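You operate a simulated robot arm through the tools that you are given. There is no shell and no other tool. Be economical: measure what you need, move in short steps, check, and stop when the job is done.

You are at the controls of a simulated robot arm. One attempt, no reset.

## Task
Once the lamp is green, unhook the check box and switch the tester off.
Fine: plug on the ledge, clip on the park post, probe in the ledge cup; leave the guard open and the counters as they are.

It is judged by the outcome, as a careful person would: the job done as asked, and still so three seconds after it is handed in. It fails if anything else is knocked over, pushed out of place, dropped, spilled or broken.

## Robot
A 7-joint arm with a two-finger gripper, fixed in place. Base frame: the origin is at the foot of the arm, x ahead of it, y to its left, z up. Readings come in mm, rad, newtons and seconds.
With the tool pointing down near the work surface it reaches from about 220 to 540 mm from the base axis. Its first joint turns from -1.152 to 1.152 rad. Payload 2.45 kg.
The tool frame sits at the grasp point between the pads (the TCP): z along the fingers, y along the line on which they close. The tips reach 26 mm beyond it. Largest opening 96 mm; the body of the gripper starts 69 mm behind the TCP.
Orientation is that of the tool frame in the base frame, as [roll, pitch, yaw] about the fixed x, y, z axes, in that order (R = Rz(yaw) Ry(pitch) Rx(roll)). With the fingers straight down and closing along the base's y, the tool's x points along the base's -x, its y along +y and its z along -z.

## Interface
- The arm moves only by the tool arm_command. Its argument "plan" is a list of rows, each an object of numbers (a shift or turn left out is 0, a gripper value left out holds the last): "ax", "ay", "az": the turn, a rotation vector about the tool's x, y, z in rad; "tx", "ty", "tz": the shift along the tool's x, y, z in mm; "grip": the finger opening in mm, from 0 to 96. In form: [{"ax": .., "ay": .., "az": .., "tx": .., "ty": .., "tz": .., "grip": ..}, ...]. A call has 1 to 8 rows; each row shifts and turns the commanded pose from where the row before left it, along the tool's axes as they then stand. Each row takes 0.2 s and may step no farther than 50 mm and 0.15 rad from the row before; otherwise, or with a gripper value out of range, the whole call is refused. Where a pose cannot be reached the arm comes as near as it can. A force on the tool above 40 N (or 10 N above the force at the start of the call, whichever is more), or a blocked arm, ends the call early, and 0.2 s more pass. The fingers move at their own pace and stop on an object; they squeeze with about 22 N. The grip force told is the motor's: it shows also when the fingers shut on nothing. Time passes only in rows, and 0.2 s behind the last, so rows that do not move let the fingers close. The reply holds the time, the measured pose of the TCP, the force on the tool along the base axes, the opening and the grip force, in the units named above and with some noise, with the torque about the TCP (base axes, N m) and any sound that the robot's microphone picked up.
- Cameras (640 x 400 px; columns grow to the right, rows downward): "scene" is fixed at [178.6, -419.7, 1407.3]; the picture's right is [0.49, -0.87, 0.00], its down [-0.62, -0.35, -0.70] and it looks along [0.61, 0.35, -0.71] (base axes); focal length 341 px, centre (320, 200). "wrist" rides on the gripper at [82, 3, -98] in the tool frame; the picture's right is [-0.04, 1.00, 0.00], its down [-0.73, -0.03, -0.68] and it looks along [-0.68, -0.03, 0.73] (tool axes); focal length 256 px, centre (320, 200). There is no depth. A picture from a camera that has moved, and an enlarged one, comes with that camera's place and axes in the base frame and with its lens.
- grab_frame(camera): a new picture of that camera. It takes no simulated time.
- inspect(camera, box): a new picture of the part [left, top, right, bottom] of that camera's present view, enlarged. It takes no simulated time.
- sign_off(): hands the job in; it is judged then, once.

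Work in short steps. Places have to be worked out from the pictures, the camera data and where the tool is seen: move nearer, look again, correct. Check each grasp and each placing, and mend what went wrong. You have 120 turns and 64 pictures in all, those below and enlarged ones among them. Open the gripper and draw the arm clear of the work before you hand the job in, unless the task says otherwise; then end with one line.

The tools are called after "Call:" by a JSON object that holds its "fn" and its "kwargs". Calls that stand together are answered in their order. arm_command: Moves the arm, as the interface text tells. Its arguments: {"type":"object","properties":{"plan":{"type":"array","items":{"type":"object","properties":{"ax":{"type":"number"},"ay":{"type":"number"},"az":{"type":"number"},"tx":{"type":"number"},"ty":{"type":"number"},"tz":{"type":"number"},"grip":{"type":"number"}}}}},"required":["plan"]} The other tools are called the same way: grab_frame (camera) takes a picture; inspect (camera, box) takes an enlarged picture of a part of a camera's view; sign_off () hands the job in.

At the start:

```text
t: 0.0
ee_pos: [402.8, -124.6, 1089.2]
tool_rot: [-3.141, 0.001, 3.14]
wrist_force: [-0.2, 0.4, -1.0]
torque: [-0.03, 0.0, 0.01]
grip_width: 96.3
finger_force: 0.2
```

scene: 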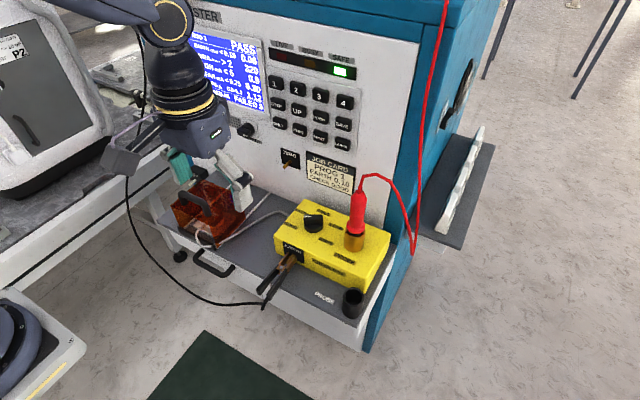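
wrist: 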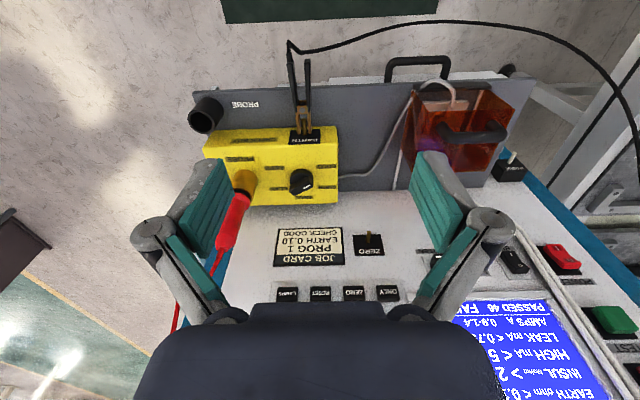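

The lamp seems to be lit at the green (SAFE) end. I'll take enlarged views to understand the layout before moving.

Call:
{"fn": "inspect", "kwargs": {"camera": "scene", "box": [140, 120, 400, 330]}}

Call:
{"fn": "inspect", "kwargs": {"camera": "scene", "box": [180, 0, 400, 140]}}

Call:
{"fn": "inspect", "kwargs": {"camera": "wrist", "box": [180, 30, 540, 260]}}

Call:
{"fn": "inspect", "kwargs": {"camera": "wrist", "box": [400, 140, 640, 400]}}

```text
1.90 times, centred on (270, 225) of scene
camera zoom: at [178.6, -419.7, 1407.3], right [0.49, -0.87, 0.0], down [-0.62, -0.35, -0.7], along [0.61, 0.35, -0.71], focal length 650 px, centre (415, 152)
```

zoom: 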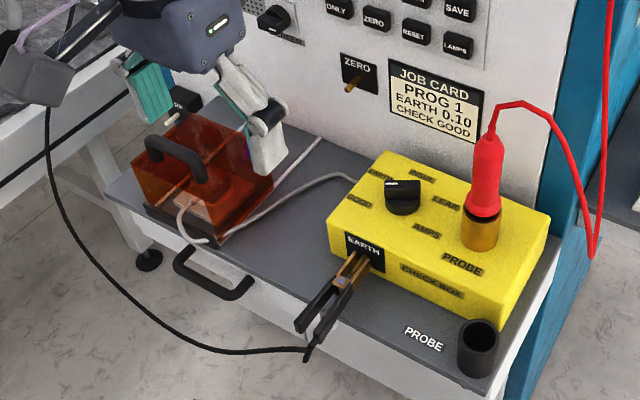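

```text
2.86 times, centred on (290, 70) of scene
camera zoom: at [178.6, -419.7, 1407.3], right [0.49, -0.87, 0.0], down [-0.62, -0.35, -0.7], along [0.61, 0.35, -0.71], focal length 975 px, centre (406, 571)
```

zoom: 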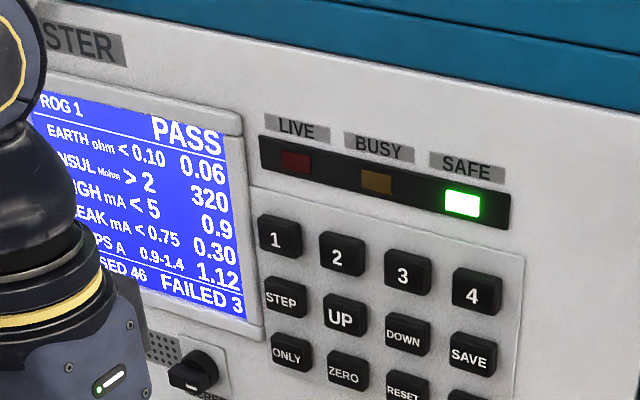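

```text
1.74 times, centred on (360, 145) of wrist
camera zoom: at [322.6, -122.4, 1187.6], right [0.04, 1.0, 0.0], down [0.73, -0.03, 0.68], along [0.68, -0.03, -0.73], focal length 445 px, centre (250, 296)
```

zoom: 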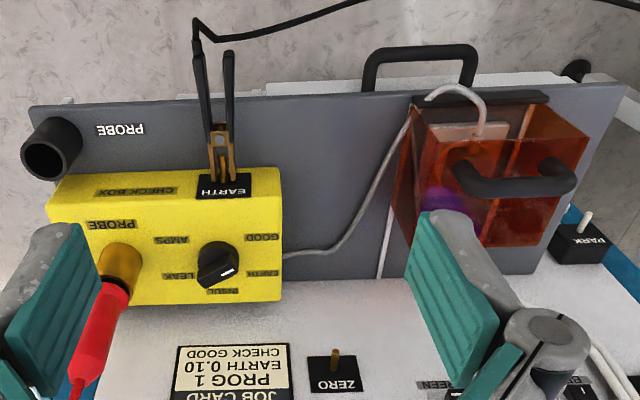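

```text
1.54 times, centred on (520, 270) of wrist
camera zoom: at [322.6, -122.4, 1187.6], right [0.04, 1.0, 0.0], down [0.73, -0.03, 0.68], along [0.68, -0.03, -0.73], focal length 394 px, centre (12, 92)
```

zoom: 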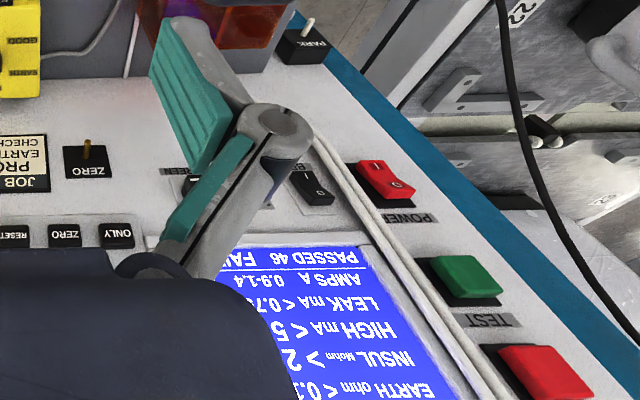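

SAFE is lit green with PASS. The probe (red) is in the check box, the clip is on the EARTH tab, and the plug is under the orange guard. I'll move left and back to see the guard, plug, park post and power switch better.

Call:
{"fn": "arm_command", "kwargs": {"plan": [{"tx": 30}, {"tx": 33}, {"ty": 45}, {"ty": 45}, {"ty": 45}, {"ty": 45}, {"tz": 0}]}}

Call:
{"fn": "grab_frame", "kwargs": {"camera": "wrist"}}

Call:
{"fn": "grab_frame", "kwargs": {"camera": "scene"}}

```text
t: 1.6
ee_pos: [341.4, 53.9, 1089.4]
tool_rot: [3.141, 0.0, -3.141]
wrist_force: [0.3, -0.5, 0.0]
torque: [-0.02, 0.0, -0.03]
grip_width: 96.0
finger_force: 0.1
```

```text
57 pictures are left
camera wrist: at [260.5, 55.9, 1187.0], right [0.04, 1.0, 0.0], down [0.73, -0.03, 0.68], along [0.68, -0.03, -0.73], focal length 256 px, centre (320, 200)
```

wrist: 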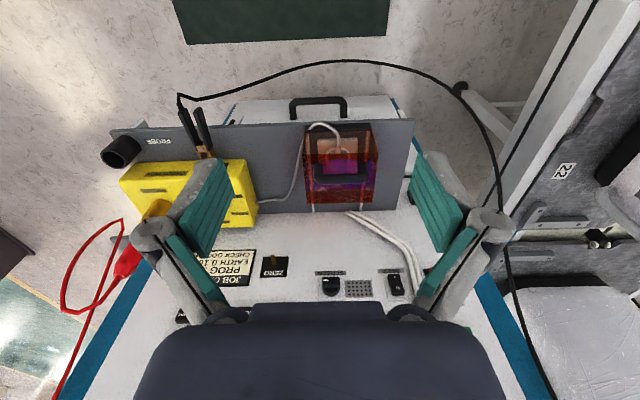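

```text
56 pictures are left
```

scene: 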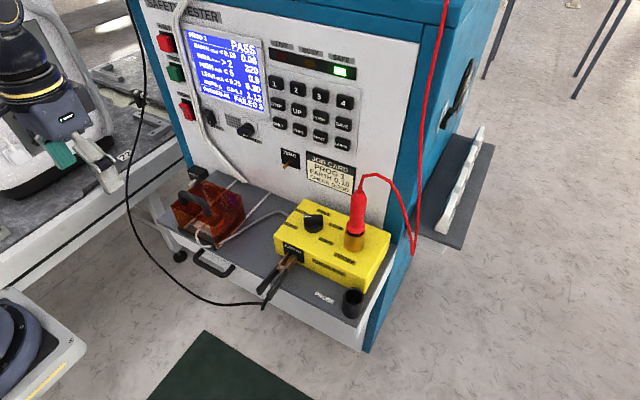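

The arm is now out of the way, so I'll enlarge the guard, park post and power switch in both views.

Call:
{"fn": "inspect", "kwargs": {"camera": "scene", "box": [150, 150, 270, 280]}}

Call:
{"fn": "inspect", "kwargs": {"camera": "scene", "box": [130, 0, 310, 180]}}

Call:
{"fn": "inspect", "kwargs": {"camera": "wrist", "box": [260, 80, 440, 230]}}

```text
3.08 times, centred on (210, 215) of scene
camera zoom: at [178.6, -419.6, 1407.3], right [0.49, -0.87, 0.0], down [-0.62, -0.35, -0.7], along [0.61, 0.35, -0.71], focal length 1050 px, centre (658, 154)
```

zoom: 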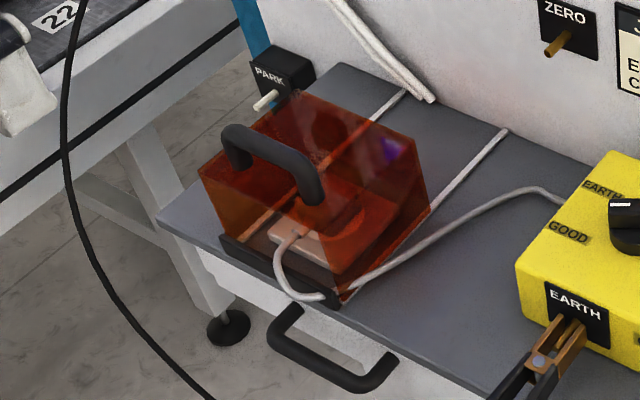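

```text
2.22 times, centred on (220, 90) of scene
camera zoom: at [178.6, -419.6, 1407.3], right [0.49, -0.87, 0.0], down [-0.62, -0.35, -0.7], along [0.61, 0.35, -0.71], focal length 759 px, centre (542, 444)
```

zoom: 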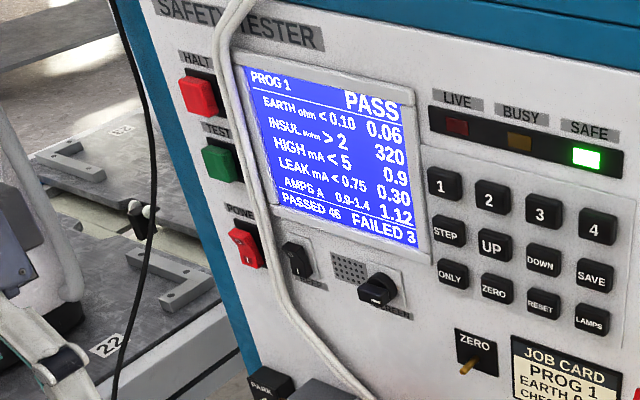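

```text
2.67 times, centred on (350, 155) of wrist
camera zoom: at [260.5, 55.9, 1187.0], right [0.04, 1.0, 0.0], down [0.73, -0.03, 0.68], along [0.68, -0.03, -0.73], focal length 683 px, centre (240, 320)
```

zoom: 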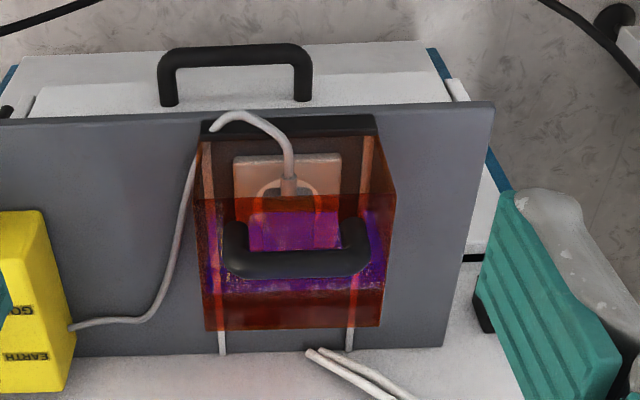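

The guard is a box on two rails running toward the panel, so it should slide back (+x). I place its handle at about (497, 78, 870), the ledge top at z≈770 and the ledge front at x≈463. I'll tilt the tool forward, close the fingers and hover in front of the handle.

Call:
{"fn": "arm_command", "kwargs": {"plan": [{"ay": -0.15, "ty": 24, "grip": 0}, {"ay": -0.15}, {"ay": -0.15}, {"tz": 40}, {"tz": 40}, {"tz": 30}, {}]}}

Call:
{"fn": "grab_frame", "kwargs": {"camera": "wrist"}}

```text
t: 3.2
ee_pos: [407.6, 88.4, 1006.4]
tool_rot: [3.14, 0.448, -3.141]
wrist_force: [-0.1, 1.0, -0.3]
torque: [0.01, 0.0, 0.02]
grip_width: 0.0
finger_force: 21.1
out of reach, approached as far as the arm can: row 3, 4, 5
```

```text
52 pictures are left
camera wrist: at [292.8, 90.9, 1058.8], right [0.04, 1.0, 0.02], down [0.37, -0.03, 0.93], along [0.93, -0.03, -0.37], focal length 256 px, centre (320, 200)
```

wrist: 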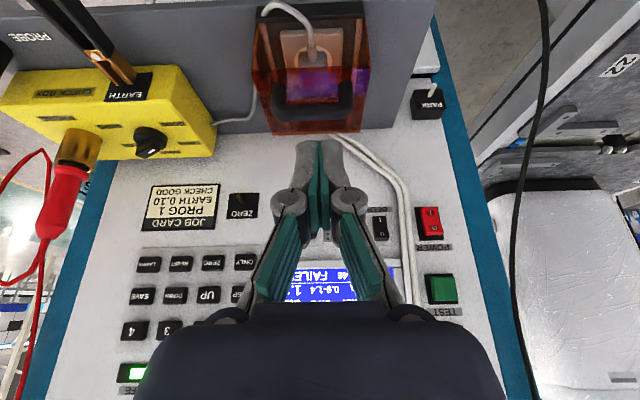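

From three views: handle bar ≈(497, 79, 872), POWER ≈(667, 242, 955), park post tip ≈(639, 276, 723) on a panel at x≈680. I'll move down in front of the handle bar with the fingers closed.

Call:
{"fn": "arm_command", "kwargs": {"plan": [{}, {"ty": -9, "tz": 30}, {"tz": 30}, {"tz": 30}, {"tz": 24, "tx": 8}, {}]}}

Call:
{"fn": "grab_frame", "kwargs": {"camera": "wrist"}}

Call:
{"fn": "inspect", "kwargs": {"camera": "scene", "box": [130, 120, 290, 280]}}

```text
t: 4.6
ee_pos: [449.9, 80.7, 898.8]
tool_rot: [-3.141, 0.449, -3.141]
wrist_force: [-0.2, -0.4, -0.3]
torque: [-0.01, 0.0, -0.01]
grip_width: 0.1
finger_force: 22.1
```

```text
51 pictures are left
camera wrist: at [335.4, 82.3, 952.3], right [0.04, 1.0, 0.02], down [0.36, -0.03, 0.93], along [0.93, -0.03, -0.37], focal length 256 px, centre (320, 200)
```

wrist: 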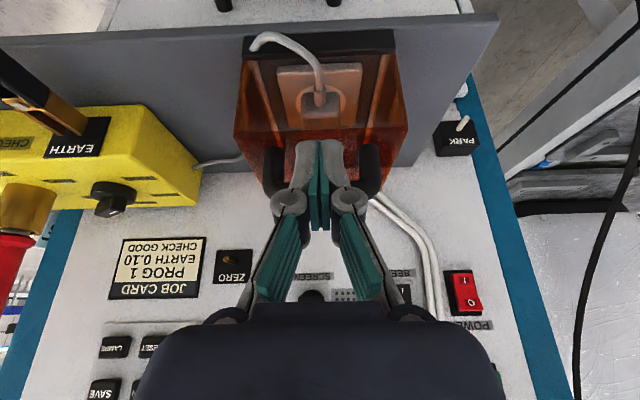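

```text
2.50 times, centred on (210, 200) of scene
camera zoom: at [178.6, -419.7, 1407.3], right [0.49, -0.87, 0.0], down [-0.62, -0.35, -0.7], along [0.61, 0.35, -0.71], focal length 853 px, centre (595, 200)
```

zoom: 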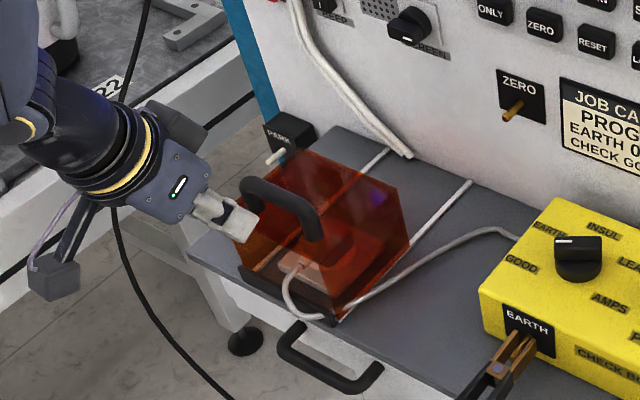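

The tips sit just ahead of the bar at about its height. I'll lower 20 mm, then push gently in +x and watch the force.

Call:
{"fn": "arm_command", "kwargs": {"plan": [{"tx": 8.7, "tz": 18, "ty": -1.5}, {}, {"tx": -9, "tz": 4.3}, {"tx": -9, "tz": 4.3}, {"tx": -9, "tz": 4.3}, {"tx": -9, "tz": 4.3}, {}]}}

Call:
{"fn": "inspect", "kwargs": {"camera": "scene", "box": [130, 120, 290, 280]}}

```text
t: 6.2
ee_pos: [489.8, 79.5, 881.5]
tool_rot: [3.141, 0.451, 3.141]
wrist_force: [-0.6, 0.7, 0.0]
torque: [-0.03, 0.02, 0.01]
grip_width: 0.0
finger_force: 28.7
```

```text
2.50 times, centred on (210, 200) of scene
camera zoom: at [178.6, -419.7, 1407.3], right [0.49, -0.87, 0.0], down [-0.62, -0.35, -0.7], along [0.61, 0.35, -0.71], focal length 853 px, centre (595, 200)
```

zoom: 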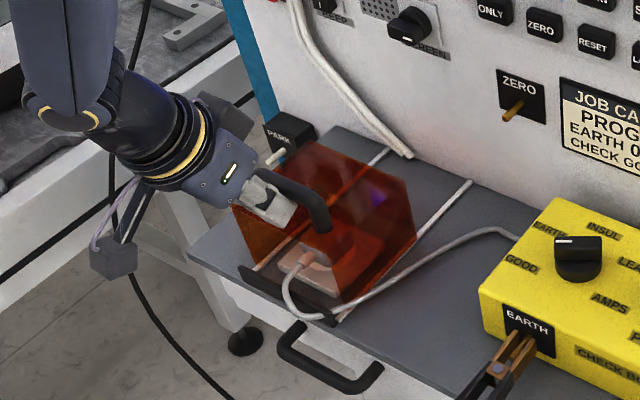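

The guard slides back easily along its rails. I'll keep pushing in small steps until it stops.

Call:
{"fn": "arm_command", "kwargs": {"plan": [{"tx": -9, "tz": 4.3}, {"tx": -9, "tz": 4.3}, {"tx": -9, "tz": 4.3}, {"tx": -9, "tz": 4.3}, {"tx": -9, "tz": 4.3}, {"tx": -9, "tz": 4.3}, {"tx": -9, "tz": 4.3}, {"tx": -9, "tz": 4.3}]}}

Call:
{"fn": "grab_frame", "kwargs": {"camera": "scene"}}

```text
t: 8.0
ee_pos: [570.5, 78.6, 880.0]
tool_rot: [3.14, 0.45, -3.141]
wrist_force: [-0.9, -0.3, 0.3]
torque: [0.03, 0.01, -0.05]
grip_width: 0.1
finger_force: 28.2
```

```text
48 pictures are left
```

scene: 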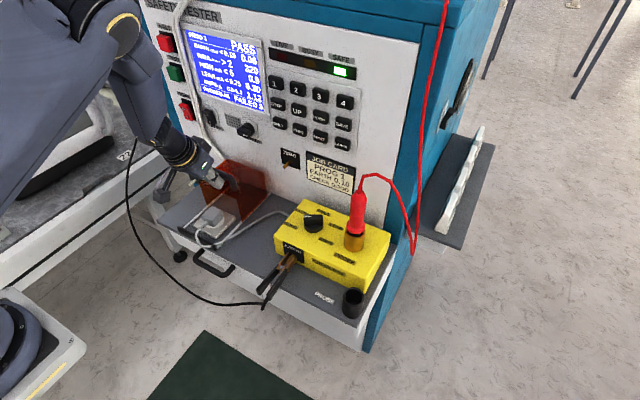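

The plug is now exposed. I'll push a little more to find the end stop.

Call:
{"fn": "arm_command", "kwargs": {"plan": [{"tx": -4.5, "tz": 2.15}, {"tx": -4.5, "tz": 2.15}, {"tx": -4.5, "tz": 2.15}, {"tx": -4.5, "tz": 2.15}]}}

Call:
{"fn": "inspect", "kwargs": {"camera": "scene", "box": [130, 120, 290, 280]}}

```text
t: 9.0
ee_pos: [588.8, 78.6, 879.4]
tool_rot: [3.141, 0.448, -3.141]
wrist_force: [-5.3, 0.8, -0.4]
torque: [-0.01, 0.01, 0.0]
grip_width: 5.9
finger_force: 28.9
```

```text
2.50 times, centred on (210, 200) of scene
camera zoom: at [178.5, -419.7, 1407.3], right [0.49, -0.87, 0.0], down [-0.62, -0.35, -0.7], along [0.61, 0.35, -0.71], focal length 853 px, centre (595, 200)
```

zoom: 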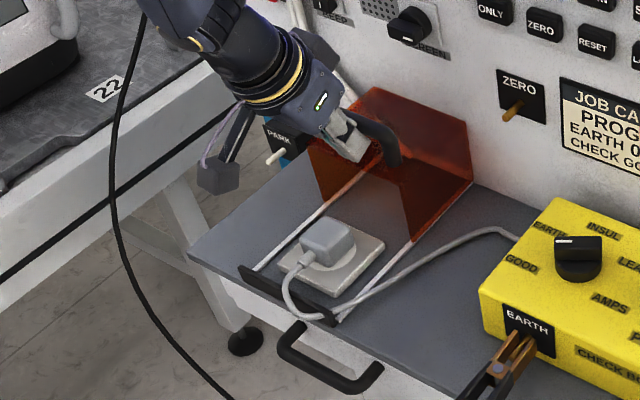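

The guard is at its stop and fully open. I'll back off in -x, rise, and bring the tool upright to look down at the plug.

Call:
{"fn": "arm_command", "kwargs": {"plan": [{"tx": 27, "tz": -13}, {"tx": 36, "tz": -17.3}, {"tx": 18, "tz": -8.6}, {"tx": -17.3, "tz": -36}, {"tx": -8.6, "tz": -18, "ay": 0.15, "grip": 70}, {"ay": 0.15}, {"ay": 0.15}, {}]}}

Call:
{"fn": "grab_frame", "kwargs": {"camera": "wrist"}}

```text
t: 10.8
ee_pos: [498.6, 79.8, 941.0]
tool_rot: [-3.141, 0.0, -3.141]
wrist_force: [0.0, 0.1, 0.0]
torque: [0.01, 0.01, 0.01]
grip_width: 69.9
finger_force: 0.1
```

```text
46 pictures are left
camera wrist: at [418.2, 81.7, 1039.1], right [0.04, 1.0, 0.0], down [0.73, -0.03, 0.68], along [0.68, -0.03, -0.73], focal length 256 px, centre (320, 200)
```

wrist: 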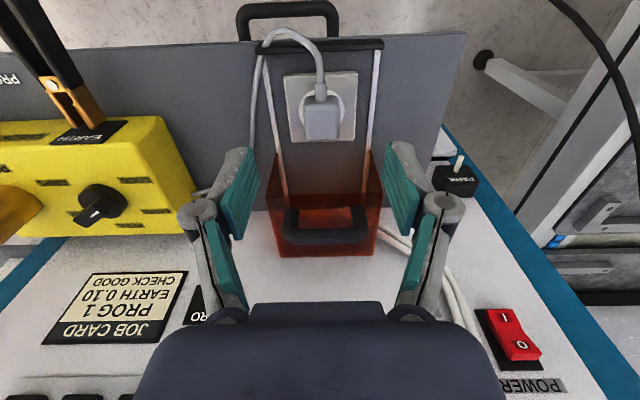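

Plug body is ≈(529, 79), 35 mm wide, with its top at about z 800 and the cord exiting to the front. I'll align above it and lower to z≈835 for a check.

Call:
{"fn": "arm_command", "kwargs": {"plan": [{"tx": -30, "ty": -1, "grip": 62}, {"tz": 40}, {"tz": 40}, {"tz": 26}, {}]}}

Call:
{"fn": "grab_frame", "kwargs": {"camera": "wrist"}}

Call:
{"fn": "inspect", "kwargs": {"camera": "scene", "box": [130, 120, 290, 280]}}

```text
t: 12.0
ee_pos: [529.5, 76.4, 835.9]
tool_rot: [-3.141, -0.002, -3.141]
wrist_force: [-0.6, -0.5, -0.1]
torque: [-0.01, 0.0, 0.02]
grip_width: 61.8
finger_force: 0.0
```

```text
45 pictures are left
camera wrist: at [448.8, 79.7, 933.6], right [0.04, 1.0, 0.0], down [0.73, -0.03, 0.68], along [0.68, -0.03, -0.73], focal length 256 px, centre (320, 200)
```

wrist: 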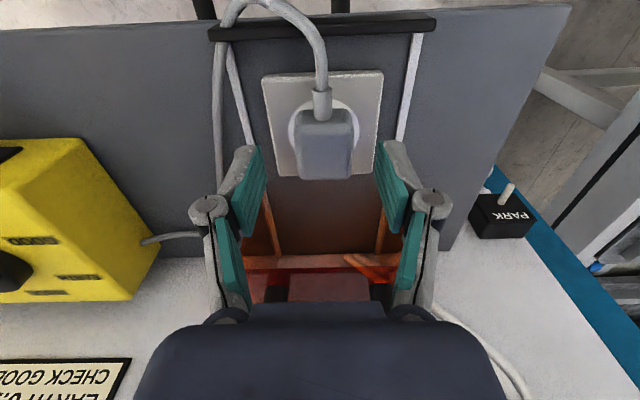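

```text
2.50 times, centred on (210, 200) of scene
camera zoom: at [178.6, -419.7, 1407.3], right [0.49, -0.87, 0.0], down [-0.62, -0.35, -0.7], along [0.61, 0.35, -0.71], focal length 853 px, centre (595, 200)
```

zoom: 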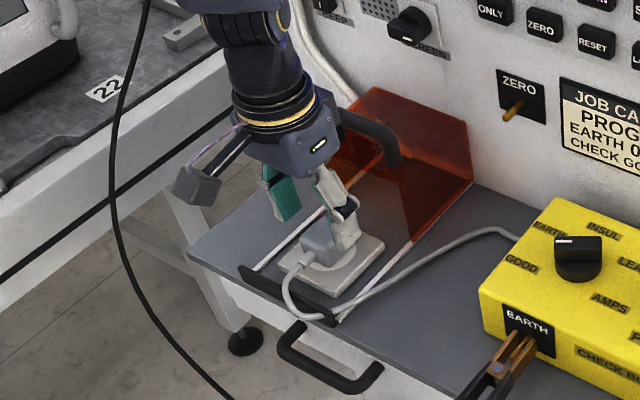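

The fingers straddle the plug; a 2 mm shift centres it. I'll lower to z≈812 and close.

Call:
{"fn": "arm_command", "kwargs": {"plan": [{"ty": 2, "tz": 12}, {"tz": 11}, {}, {"grip": 10}, {}, {}, {}]}}

Call:
{"fn": "grab_frame", "kwargs": {"camera": "wrist"}}

```text
t: 13.6
ee_pos: [530.0, 79.4, 813.4]
tool_rot: [-3.14, 0.0, 3.141]
wrist_force: [0.9, 3.2, -0.3]
torque: [0.12, 0.03, -0.01]
grip_width: 35.3
finger_force: 22.0
```

```text
43 pictures are left
camera wrist: at [448.5, 82.0, 911.3], right [0.04, 1.0, 0.0], down [0.73, -0.03, 0.68], along [0.68, -0.03, -0.73], focal length 256 px, centre (320, 200)
```

wrist: 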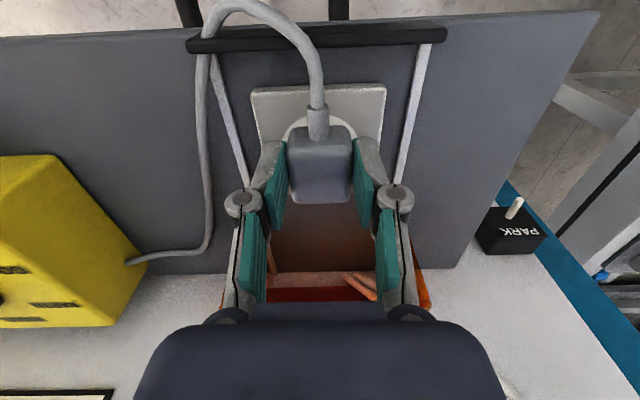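

The plug is gripped at 35 mm. I'll pull it straight up out of its socket.

Call:
{"fn": "arm_command", "kwargs": {"plan": [{"tz": -8}, {"tz": -8}, {"tz": -10}, {"tz": -12}, {"tz": -12}, {"tz": -15}, {}]}}

Call:
{"fn": "inspect", "kwargs": {"camera": "scene", "box": [150, 140, 290, 260]}}

Call:
{"fn": "grab_frame", "kwargs": {"camera": "wrist"}}

```text
t: 15.2
ee_pos: [528.8, 81.6, 877.2]
tool_rot: [-3.141, 0.0, 3.14]
wrist_force: [-0.1, 0.0, 0.2]
torque: [0.01, 0.0, 0.03]
grip_width: 35.2
finger_force: 22.0
heard: snap
```

```text
3.33 times, centred on (220, 200) of scene
camera zoom: at [178.6, -419.7, 1407.3], right [0.49, -0.87, 0.0], down [-0.62, -0.35, -0.7], along [0.61, 0.35, -0.71], focal length 1138 px, centre (653, 200)
```

zoom: 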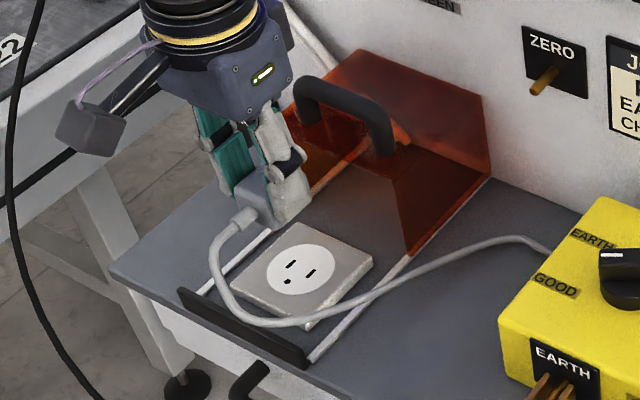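

```text
41 pictures are left
camera wrist: at [447.5, 83.4, 975.1], right [0.04, 1.0, 0.0], down [0.73, -0.03, 0.68], along [0.68, -0.03, -0.73], focal length 256 px, centre (320, 200)
```

wrist: 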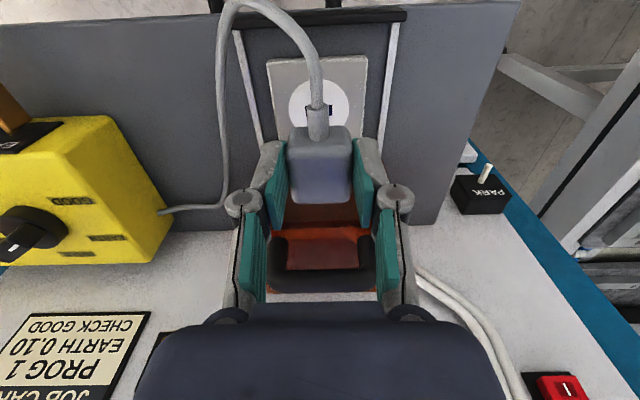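

The plug is out (snap heard). I'll carry it right to the free ledge area at about y=-22, between the rails and the check box, and lower it partway.

Call:
{"fn": "arm_command", "kwargs": {"plan": [{"ty": -35}, {"ty": -35}, {"ty": -32}, {"tz": 15}, {"tz": 15}, {}]}}

Call:
{"fn": "grab_frame", "kwargs": {"camera": "wrist"}}

Call:
{"fn": "inspect", "kwargs": {"camera": "scene", "box": [150, 140, 290, 260]}}

```text
t: 16.6
ee_pos: [529.5, -21.6, 845.0]
tool_rot: [-3.141, -0.001, -3.141]
wrist_force: [0.5, -0.6, -0.9]
torque: [0.02, 0.0, -0.01]
grip_width: 35.6
finger_force: 22.1
```

```text
40 pictures are left
camera wrist: at [449.6, -19.5, 944.7], right [0.04, 1.0, 0.0], down [0.73, -0.03, 0.68], along [0.68, -0.03, -0.73], focal length 256 px, centre (320, 200)
```

wrist: 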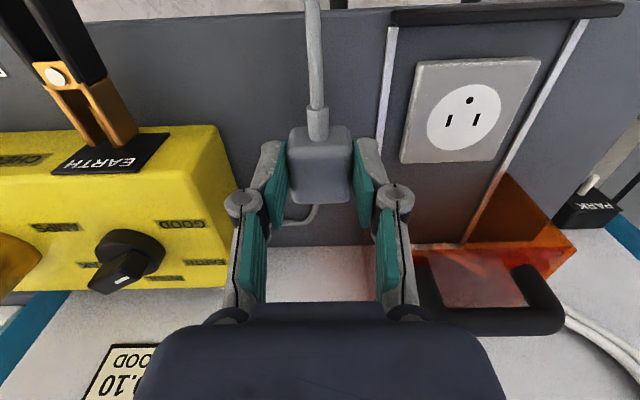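

```text
3.33 times, centred on (220, 200) of scene
camera zoom: at [178.6, -419.7, 1407.3], right [0.49, -0.87, 0.0], down [-0.62, -0.35, -0.7], along [0.61, 0.35, -0.71], focal length 1138 px, centre (653, 200)
```

zoom: 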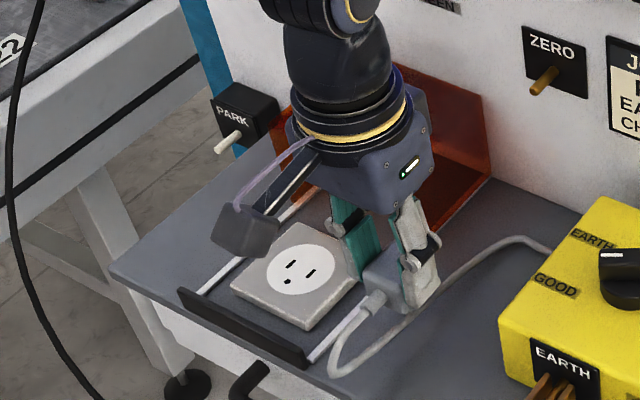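

The area below is clear. I'll lower in small steps until it touches the ledge.

Call:
{"fn": "arm_command", "kwargs": {"plan": [{"tz": 8}, {"tz": 8}, {"tz": 5}, {"tz": 4}, {}]}}

Call:
{"fn": "inspect", "kwargs": {"camera": "scene", "box": [180, 160, 280, 260]}}

```text
t: 17.8
ee_pos: [530.7, -21.7, 822.4]
tool_rot: [-3.141, -0.001, 3.139]
wrist_force: [-1.0, 0.3, -0.2]
torque: [0.01, 0.0, -0.01]
grip_width: 35.3
finger_force: 21.8
```

```text
4.00 times, centred on (230, 210) of scene
camera zoom: at [178.6, -419.7, 1407.3], right [0.49, -0.87, 0.0], down [-0.62, -0.35, -0.7], along [0.61, 0.35, -0.71], focal length 1365 px, centre (680, 160)
```

zoom: 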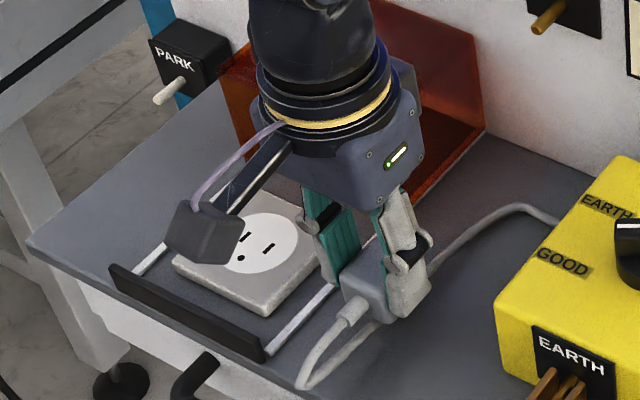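

No contact yet. I'll keep lowering in 3 mm steps.

Call:
{"fn": "arm_command", "kwargs": {"plan": [{"tz": 3}, {"tz": 3}, {}]}}

Call:
{"fn": "arm_command", "kwargs": {"plan": [{"tz": 3}, {"tz": 2}, {}]}}

```text
t: 18.6
ee_pos: [529.9, -21.9, 815.7]
tool_rot: [-3.14, 0.001, 3.139]
wrist_force: [0.1, -0.3, -0.4]
torque: [-0.04, 0.02, 0.0]
grip_width: 35.1
finger_force: 22.2
```

```text
t: 19.4
ee_pos: [528.4, -22.1, 811.2]
tool_rot: [3.141, 0.0, 3.14]
wrist_force: [1.1, 1.1, -0.1]
torque: [-0.02, 0.03, 0.02]
grip_width: 35.3
finger_force: 22.5
```

Still free. I'll carry on with 2 mm steps.

Call:
{"fn": "arm_command", "kwargs": {"plan": [{"tz": 2}, {"tz": 2}, {}]}}

Call:
{"fn": "arm_command", "kwargs": {"plan": [{"tz": 2}, {"tz": 2}, {}]}}

Call:
{"fn": "inspect", "kwargs": {"camera": "scene", "box": [180, 160, 280, 260]}}

```text
t: 20.2
ee_pos: [529.1, -21.9, 806.3]
tool_rot: [3.141, -0.001, 3.141]
wrist_force: [0.8, 0.0, -0.8]
torque: [0.02, 0.01, -0.01]
grip_width: 35.0
finger_force: 21.4
```

```text
t: 21.0
ee_pos: [528.6, -21.3, 803.8]
tool_rot: [-3.142, 0.0, -3.14]
wrist_force: [0.6, 0.0, -0.4]
torque: [-0.01, 0.01, 0.02]
grip_width: 35.1
finger_force: 22.1
```

```text
4.00 times, centred on (230, 210) of scene
camera zoom: at [178.6, -419.7, 1407.3], right [0.49, -0.87, 0.0], down [-0.62, -0.35, -0.7], along [0.61, 0.35, -0.71], focal length 1365 px, centre (680, 160)
```

zoom: 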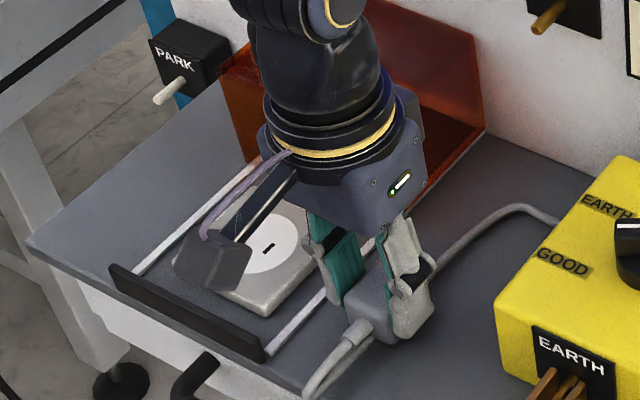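

Close to the surface but no contact force yet. I'll continue slowly.

Call:
{"fn": "arm_command", "kwargs": {"plan": [{"tz": 2}, {"tz": 2}, {}]}}

Call:
{"fn": "arm_command", "kwargs": {"plan": [{"tz": 1.5}, {"tz": 1.5}, {}]}}

```text
t: 21.8
ee_pos: [529.7, -21.9, 798.9]
tool_rot: [3.14, 0.001, -3.142]
wrist_force: [-4.6, 1.0, 14.8]
torque: [0.04, 0.12, -0.01]
grip_width: 35.4
finger_force: 22.1
```

```text
t: 22.6
ee_pos: [530.4, -21.4, 796.2]
tool_rot: [3.141, 0.001, -3.14]
wrist_force: [0.8, -0.3, 15.1]
torque: [0.0, -0.03, 0.02]
grip_width: 35.4
finger_force: 21.8
```

It's in contact at 15 N. I'll ease up 1 mm, open slowly and rise.

Call:
{"fn": "arm_command", "kwargs": {"plan": [{"tz": -1}, {"grip": 42}, {"grip": 56}, {}, {"tz": -10}, {"tz": -30}, {"tz": -40}, {}]}}

Call:
{"fn": "inspect", "kwargs": {"camera": "scene", "box": [170, 160, 310, 280]}}

Call:
{"fn": "grab_frame", "kwargs": {"camera": "wrist"}}

```text
t: 24.4
ee_pos: [528.3, -21.0, 877.8]
tool_rot: [-3.139, 0.001, 3.141]
wrist_force: [-0.6, 0.2, -0.1]
torque: [0.02, -0.01, -0.02]
grip_width: 55.9
finger_force: 0.2
```

```text
3.33 times, centred on (240, 220) of scene
camera zoom: at [178.6, -419.7, 1407.3], right [0.49, -0.87, 0.0], down [-0.62, -0.35, -0.7], along [0.61, 0.35, -0.71], focal length 1138 px, centre (587, 133)
```

zoom: 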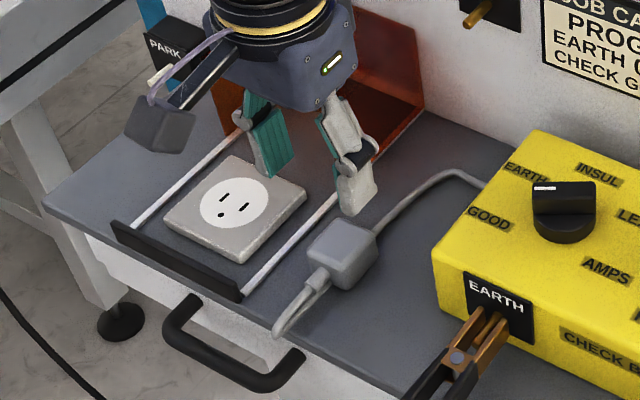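

```text
35 pictures are left
camera wrist: at [447.6, -19.0, 975.8], right [0.04, 1.0, 0.0], down [0.73, -0.03, 0.68], along [0.68, -0.03, -0.73], focal length 256 px, centre (320, 200)
```

wrist: 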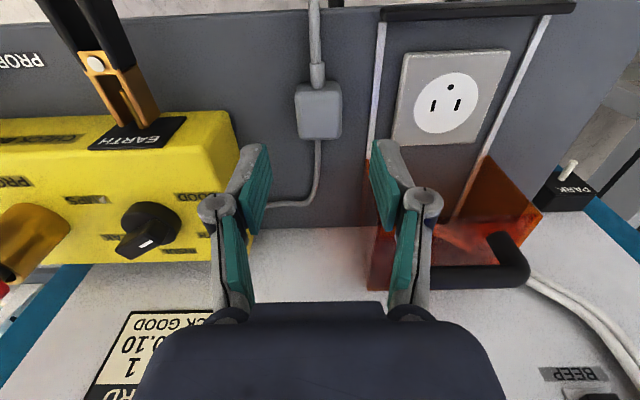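

The plug rests flat on the ledge. Next is the clip: I'll back off and hover in front of the EARTH terminal for a good look.

Call:
{"fn": "arm_command", "kwargs": {"plan": [{"tz": -30, "tx": 30}, {"tx": 45}, {"tx": 45, "ty": -20}, {"ty": -45}, {"ty": -45}, {"ty": -20}, {}]}}

Call:
{"fn": "grab_frame", "kwargs": {"camera": "wrist"}}

Call:
{"fn": "inspect", "kwargs": {"camera": "scene", "box": [230, 190, 400, 330]}}

```text
t: 26.0
ee_pos: [408.9, -150.9, 907.2]
tool_rot: [3.141, 0.0, -3.141]
wrist_force: [0.0, 0.0, 0.4]
torque: [0.02, 0.0, -0.01]
grip_width: 56.0
finger_force: 0.0
```

```text
34 pictures are left
camera wrist: at [328.6, -149.4, 1005.1], right [0.04, 1.0, 0.0], down [0.73, -0.03, 0.68], along [0.68, -0.03, -0.73], focal length 256 px, centre (320, 200)
```

wrist: 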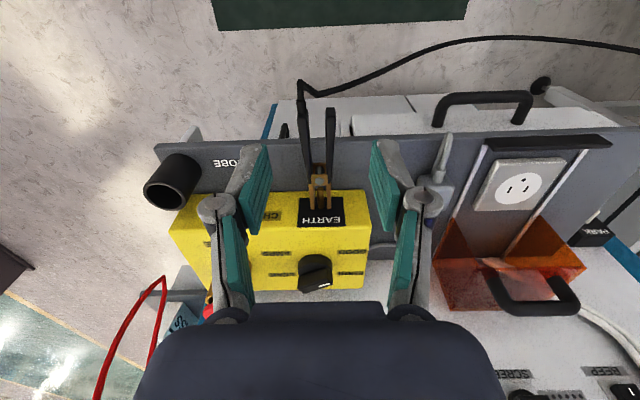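

```text
2.86 times, centred on (315, 260) of scene
camera zoom: at [178.6, -419.7, 1407.3], right [0.49, -0.87, 0.0], down [-0.62, -0.35, -0.7], along [0.61, 0.35, -0.71], focal length 975 px, centre (334, 29)
```

zoom: 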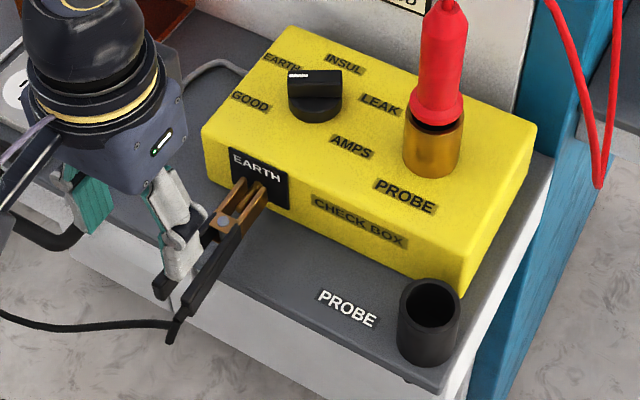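

The clip pivot is ≈(477, -157, 822) and the handles end near x≈407, so squeezing along y will open it. The park post needs a far reach, so I'll rehearse that with an empty gripper first: swing left at x≈409 while tilting forward.

Call:
{"fn": "arm_command", "kwargs": {"plan": [{"ty": 50, "tz": -20}, {"ty": 50, "tz": -20}, {"ty": 50, "ay": -0.12}, {"ty": 50, "ay": -0.12}, {"ty": 50, "ay": -0.12}, {"ty": 50, "ay": -0.12}, {"ty": 50, "ay": -0.12}, {"ty": 50}]}}

```text
refused: row 1 steps farther than a row can; nothing moved
```

The row was over 50 mm combined; I'll shorten the steps.

Call:
{"fn": "arm_command", "kwargs": {"plan": [{"tz": -40}, {"ty": 50}, {"ty": 50, "ay": -0.12}, {"ty": 50, "ay": -0.12}, {"ty": 50, "ay": -0.12}, {"ty": 50, "ay": -0.12}, {"ty": 50, "ay": -0.12}, {"ty": 50}]}}

Call:
{"fn": "arm_command", "kwargs": {"plan": [{"ty": 50}, {"ty": 26}, {}]}}

Call:
{"fn": "grab_frame", "kwargs": {"camera": "wrist"}}

```text
t: 27.8
ee_pos: [417.7, 201.6, 947.2]
tool_rot: [-3.14, 0.603, -3.14]
wrist_force: [-0.2, 0.2, 0.6]
torque: [-0.05, -0.02, -0.03]
grip_width: 55.9
finger_force: 0.0
out of reach, approached as far as the arm can: row 6
```

```text
t: 28.6
ee_pos: [414.0, 275.7, 947.5]
tool_rot: [3.141, 0.601, 3.14]
wrist_force: [0.2, 0.4, -0.5]
torque: [0.03, -0.04, -0.01]
grip_width: 55.9
finger_force: 0.1
```

```text
32 pictures are left
camera wrist: at [292.5, 278.4, 982.3], right [0.03, 1.0, 0.02], down [0.22, -0.03, 0.97], along [0.97, -0.03, -0.22], focal length 256 px, centre (320, 200)
```

wrist: 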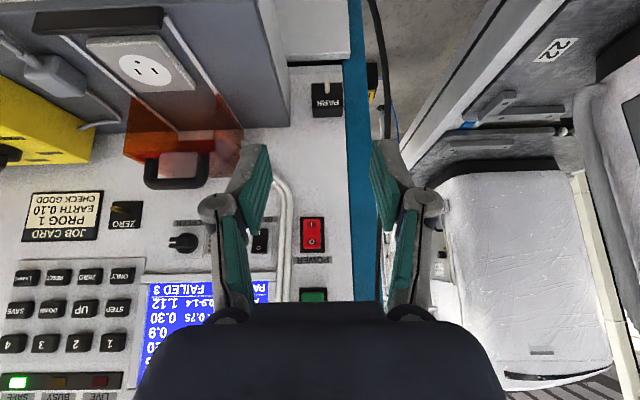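

PARK block is confirmed at ≈(680, 282, 720) and POWER at ≈(675, 250, 950). I'll continue the empty rehearsal toward (580, 276, 745) to see whether the arm reaches there at this tilt.

Call:
{"fn": "arm_command", "kwargs": {"plan": [{"tz": 38, "tx": -3}, {"tz": 38, "tx": -3}, {"tz": 38, "tx": -3}, {"tz": 38, "tx": -3}, {"tz": 38, "tx": -3}, {"tz": 38, "tx": -3}, {"tz": 30, "tx": -3}, {}]}}

Call:
{"fn": "grab_frame", "kwargs": {"camera": "wrist"}}

Call:
{"fn": "grab_frame", "kwargs": {"camera": "scene"}}

```text
t: 30.4
ee_pos: [579.6, 276.5, 747.7]
tool_rot: [-3.141, 0.6, 3.141]
wrist_force: [-0.2, -0.4, -0.6]
torque: [-0.03, 0.0, 0.0]
grip_width: 55.7
finger_force: 0.0
```

```text
31 pictures are left
camera wrist: at [457.6, 279.8, 782.2], right [0.03, 1.0, 0.02], down [0.22, -0.03, 0.97], along [0.97, -0.03, -0.22], focal length 256 px, centre (320, 200)
```

wrist: 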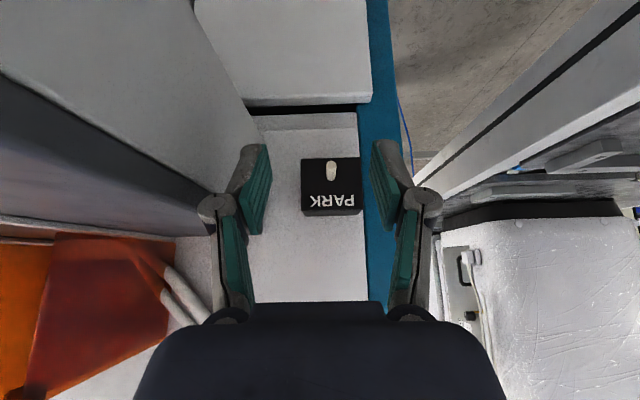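

```text
30 pictures are left
```

scene: 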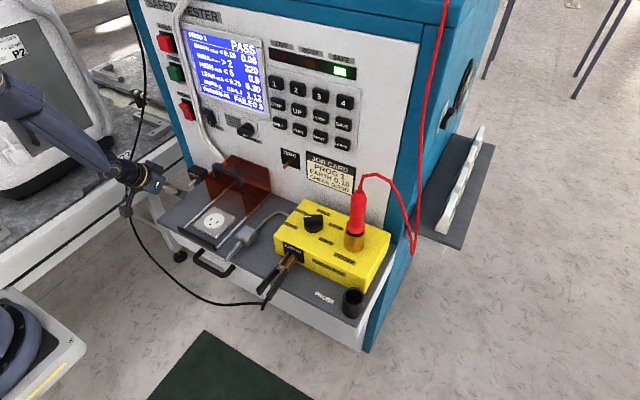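

The reach works, and the post measures x 631–657, y≈283, z≈721. I'll retrace and go back to the clip keeping this tilt.

Call:
{"fn": "arm_command", "kwargs": {"plan": [{"tz": -38, "tx": 3}, {"tz": -38, "tx": 3}, {"tz": -38, "tx": 3}, {"tz": -38, "tx": 3}, {"tz": -38, "tx": 3}, {"tz": -38, "tx": 3}, {"ty": -50}, {"ty": -50}]}}

Call:
{"fn": "arm_command", "kwargs": {"plan": [{"ty": -50}, {"ty": -50}, {"ty": -50}, {"ty": -50}, {"ty": -50}, {"ty": -50}, {"ty": -33}, {}]}}

Call:
{"fn": "grab_frame", "kwargs": {"camera": "wrist"}}

```text
t: 32.2
ee_pos: [436.5, 181.0, 923.4]
tool_rot: [3.14, 0.6, -3.141]
wrist_force: [0.0, -0.2, 0.1]
torque: [0.02, -0.01, -0.02]
grip_width: 55.9
finger_force: 0.1
```

```text
t: 34.0
ee_pos: [460.9, -149.7, 921.1]
tool_rot: [-3.141, 0.601, -3.141]
wrist_force: [0.2, 0.6, 0.4]
torque: [0.04, -0.03, -0.02]
grip_width: 55.8
finger_force: 0.1
out of reach, approached as far as the arm can: row 2, 3
```

```text
29 pictures are left
camera wrist: at [337.9, -148.1, 956.9], right [0.03, 1.0, 0.02], down [0.22, -0.03, 0.97], along [0.97, -0.03, -0.22], focal length 256 px, centre (320, 200)
```

wrist: 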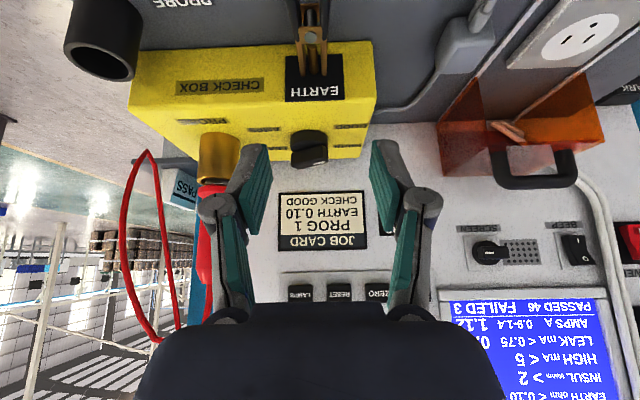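

Near the base this tilt hits a reach limit. I'll try coming down and back over the clip handles to see how close it gets.

Call:
{"fn": "arm_command", "kwargs": {"plan": [{"tx": 28, "tz": 12, "ty": -5}, {"tx": 28, "tz": 11}, {}]}}

Call:
{"fn": "grab_frame", "kwargs": {"camera": "wrist"}}

Call:
{"fn": "inspect", "kwargs": {"camera": "scene", "box": [220, 200, 340, 320]}}

```text
t: 34.8
ee_pos: [426.4, -155.0, 872.6]
tool_rot: [3.141, 0.6, 3.141]
wrist_force: [-0.6, -0.1, -0.1]
torque: [0.03, -0.03, 0.0]
grip_width: 55.9
finger_force: 0.0
```

```text
28 pictures are left
camera wrist: at [304.1, -152.7, 906.5], right [0.03, 1.0, 0.02], down [0.22, -0.03, 0.97], along [0.97, -0.03, -0.22], focal length 256 px, centre (320, 200)
```

wrist: 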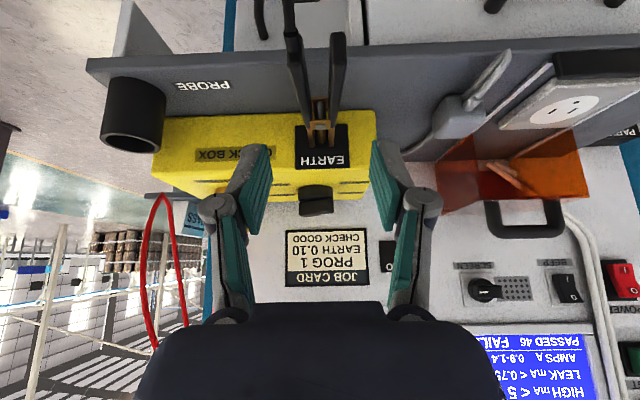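

```text
3.33 times, centred on (280, 260) of scene
camera zoom: at [178.6, -419.7, 1407.3], right [0.49, -0.87, 0.0], down [-0.62, -0.35, -0.7], along [0.61, 0.35, -0.71], focal length 1138 px, centre (453, 0)
```

zoom: 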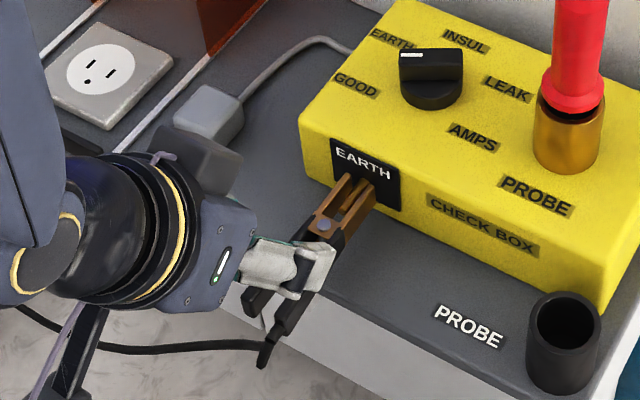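

The pose was reached. My clip heights disagree between views, so I'll enlarge the wrist view of the clip to fix its height before descending.

Call:
{"fn": "inspect", "kwargs": {"camera": "wrist", "box": [260, 0, 380, 160]}}

```text
2.50 times, centred on (320, 80) of wrist
camera zoom: at [304.1, -152.7, 906.5], right [0.03, 1.0, 0.02], down [0.22, -0.03, 0.97], along [0.97, -0.03, -0.22], focal length 640 px, centre (320, 500)
```

zoom: 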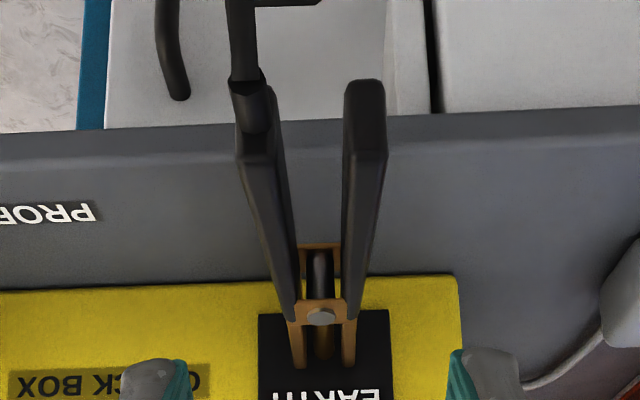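

Refined: pivot ≈(477, -156, 815), handle ends at x≈420, y -145/-167, z≈800–813. I'll lower to (436, -156, 806) straddling the handles.

Call:
{"fn": "arm_command", "kwargs": {"plan": [{"tx": 10, "tz": 20, "ty": -1}, {"tx": 10, "tz": 20}, {"tx": 10, "tz": 20}, {}]}}

Call:
{"fn": "inspect", "kwargs": {"camera": "wrist", "box": [220, 0, 420, 200]}}

Call:
{"fn": "inspect", "kwargs": {"camera": "scene", "box": [220, 200, 340, 320]}}

```text
t: 35.8
ee_pos: [433.0, -156.6, 802.3]
tool_rot: [3.141, 0.601, 3.141]
wrist_force: [0.3, -0.2, 0.8]
torque: [0.02, 0.02, 0.02]
grip_width: 55.8
finger_force: 0.1
```

```text
2.00 times, centred on (320, 100) of wrist
camera zoom: at [311.7, -154.5, 837.4], right [0.03, 1.0, 0.02], down [0.22, -0.03, 0.97], along [0.97, -0.03, -0.22], focal length 512 px, centre (320, 400)
```

zoom: 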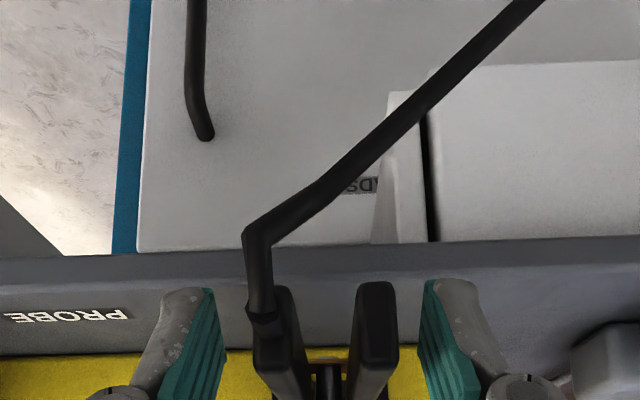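

```text
3.33 times, centred on (280, 260) of scene
camera zoom: at [178.6, -419.7, 1407.3], right [0.49, -0.87, 0.0], down [-0.62, -0.35, -0.7], along [0.61, 0.35, -0.71], focal length 1138 px, centre (453, 0)
```

zoom: 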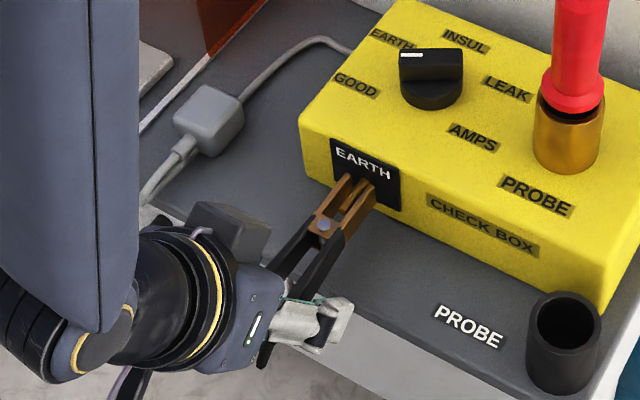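

The handles are centred between the pads. I'll lower 3 mm more and squeeze.

Call:
{"fn": "arm_command", "kwargs": {"plan": [{"tx": 1.7, "tz": 2.5}, {"grip": 0}, {}, {}, {}, {}]}}

Call:
{"fn": "inspect", "kwargs": {"camera": "scene", "box": [230, 220, 310, 300]}}

```text
t: 37.2
ee_pos: [432.4, -155.4, 799.9]
tool_rot: [3.141, 0.599, 3.141]
wrist_force: [-0.2, 0.4, -0.2]
torque: [0.03, 0.06, 0.0]
grip_width: 31.4
finger_force: 22.6
```

```text
5.00 times, centred on (270, 260) of scene
camera zoom: at [178.6, -419.7, 1407.3], right [0.49, -0.87, 0.0], down [-0.62, -0.35, -0.7], along [0.61, 0.35, -0.71], focal length 1707 px, centre (570, -100)
```

zoom: 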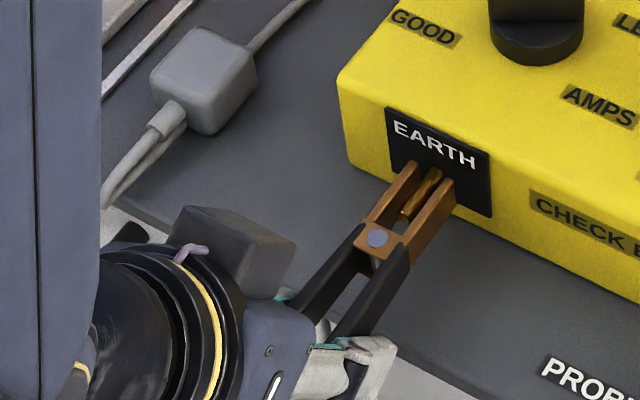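

Gripped at 31 mm with full force. I'll pull back in -x gently and watch the force and whether the clip leaves the pin.

Call:
{"fn": "arm_command", "kwargs": {"plan": [{"tx": 4.1, "tz": -2.8}, {"tx": 4.1, "tz": -2.8}, {"tx": 4.1, "tz": -2.8}, {}]}}

Call:
{"fn": "inspect", "kwargs": {"camera": "scene", "box": [230, 220, 310, 300]}}

```text
t: 38.2
ee_pos: [419.3, -155.5, 801.3]
tool_rot: [3.141, 0.601, 3.141]
wrist_force: [-1.1, -0.4, 0.7]
torque: [-0.01, 0.03, 0.01]
grip_width: 31.2
finger_force: 22.1
```

```text
5.00 times, centred on (270, 260) of scene
camera zoom: at [178.6, -419.7, 1407.3], right [0.49, -0.87, 0.0], down [-0.62, -0.35, -0.7], along [0.61, 0.35, -0.71], focal length 1707 px, centre (570, -100)
```

zoom: 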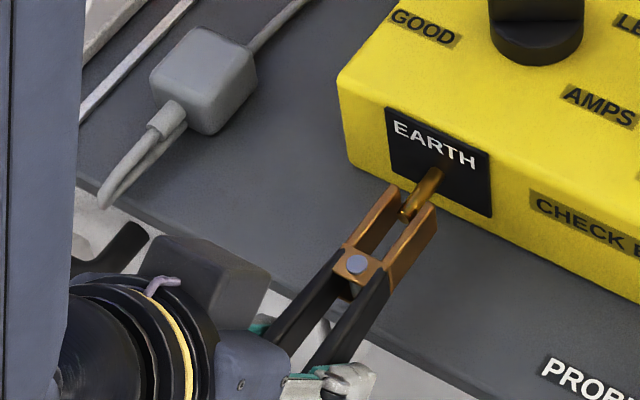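

The clip slides off freely. I'll pull another 20 mm to clear the pin.

Call:
{"fn": "arm_command", "kwargs": {"plan": [{"tx": 4.1, "tz": -2.8}, {"tx": 4.1, "tz": -2.8}, {"tx": 4.1, "tz": -2.8}, {"tx": 4.1, "tz": -2.8}, {}]}}

Call:
{"fn": "inspect", "kwargs": {"camera": "scene", "box": [220, 220, 310, 310]}}

```text
t: 39.4
ee_pos: [398.9, -157.0, 800.8]
tool_rot: [-3.141, 0.601, 3.141]
wrist_force: [-1.4, -0.2, 0.2]
torque: [0.01, -0.01, 0.0]
grip_width: 31.5
finger_force: 21.7
```

```text
4.44 times, centred on (265, 265) of scene
camera zoom: at [178.6, -419.7, 1407.3], right [0.49, -0.87, 0.0], down [-0.62, -0.35, -0.7], along [0.61, 0.35, -0.71], focal length 1517 px, centre (564, -89)
```

zoom: 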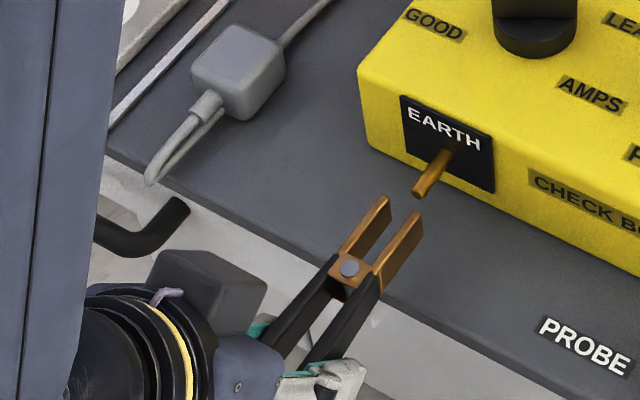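

The clip is free and held. Seated on the pin, the TCP was ~67 mm behind the pin tip and 6 mm below it, so the park target is TCP ≈(566, 283, 715). I'll lift to z≈850 and carry left.

Call:
{"fn": "arm_command", "kwargs": {"plan": [{"tx": -12.7, "tz": -18.5}, {"tx": -12.7, "tz": -18.5}, {"tx": -21, "tz": 14}, {"tx": -21, "tz": 14}, {"tx": -2.8, "tz": -4}, {"ty": 40}, {"ty": 45}, {"ty": 45}]}}

Call:
{"fn": "grab_frame", "kwargs": {"camera": "scene"}}

```text
t: 41.2
ee_pos: [450.5, -25.3, 849.6]
tool_rot: [3.141, 0.6, 3.139]
wrist_force: [-0.4, 0.4, -1.0]
torque: [-0.01, 0.02, 0.01]
grip_width: 31.6
finger_force: 22.2
```

```text
20 pictures are left
```

scene: 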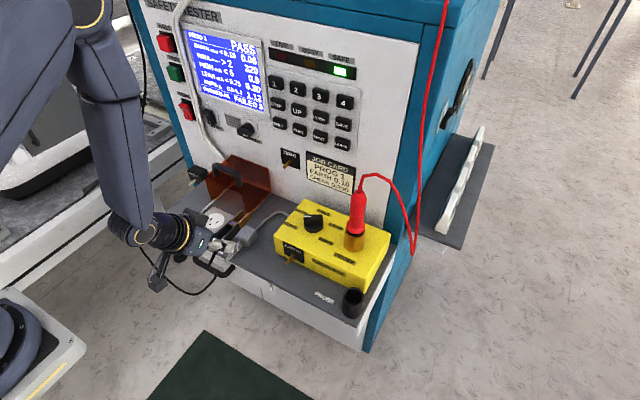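

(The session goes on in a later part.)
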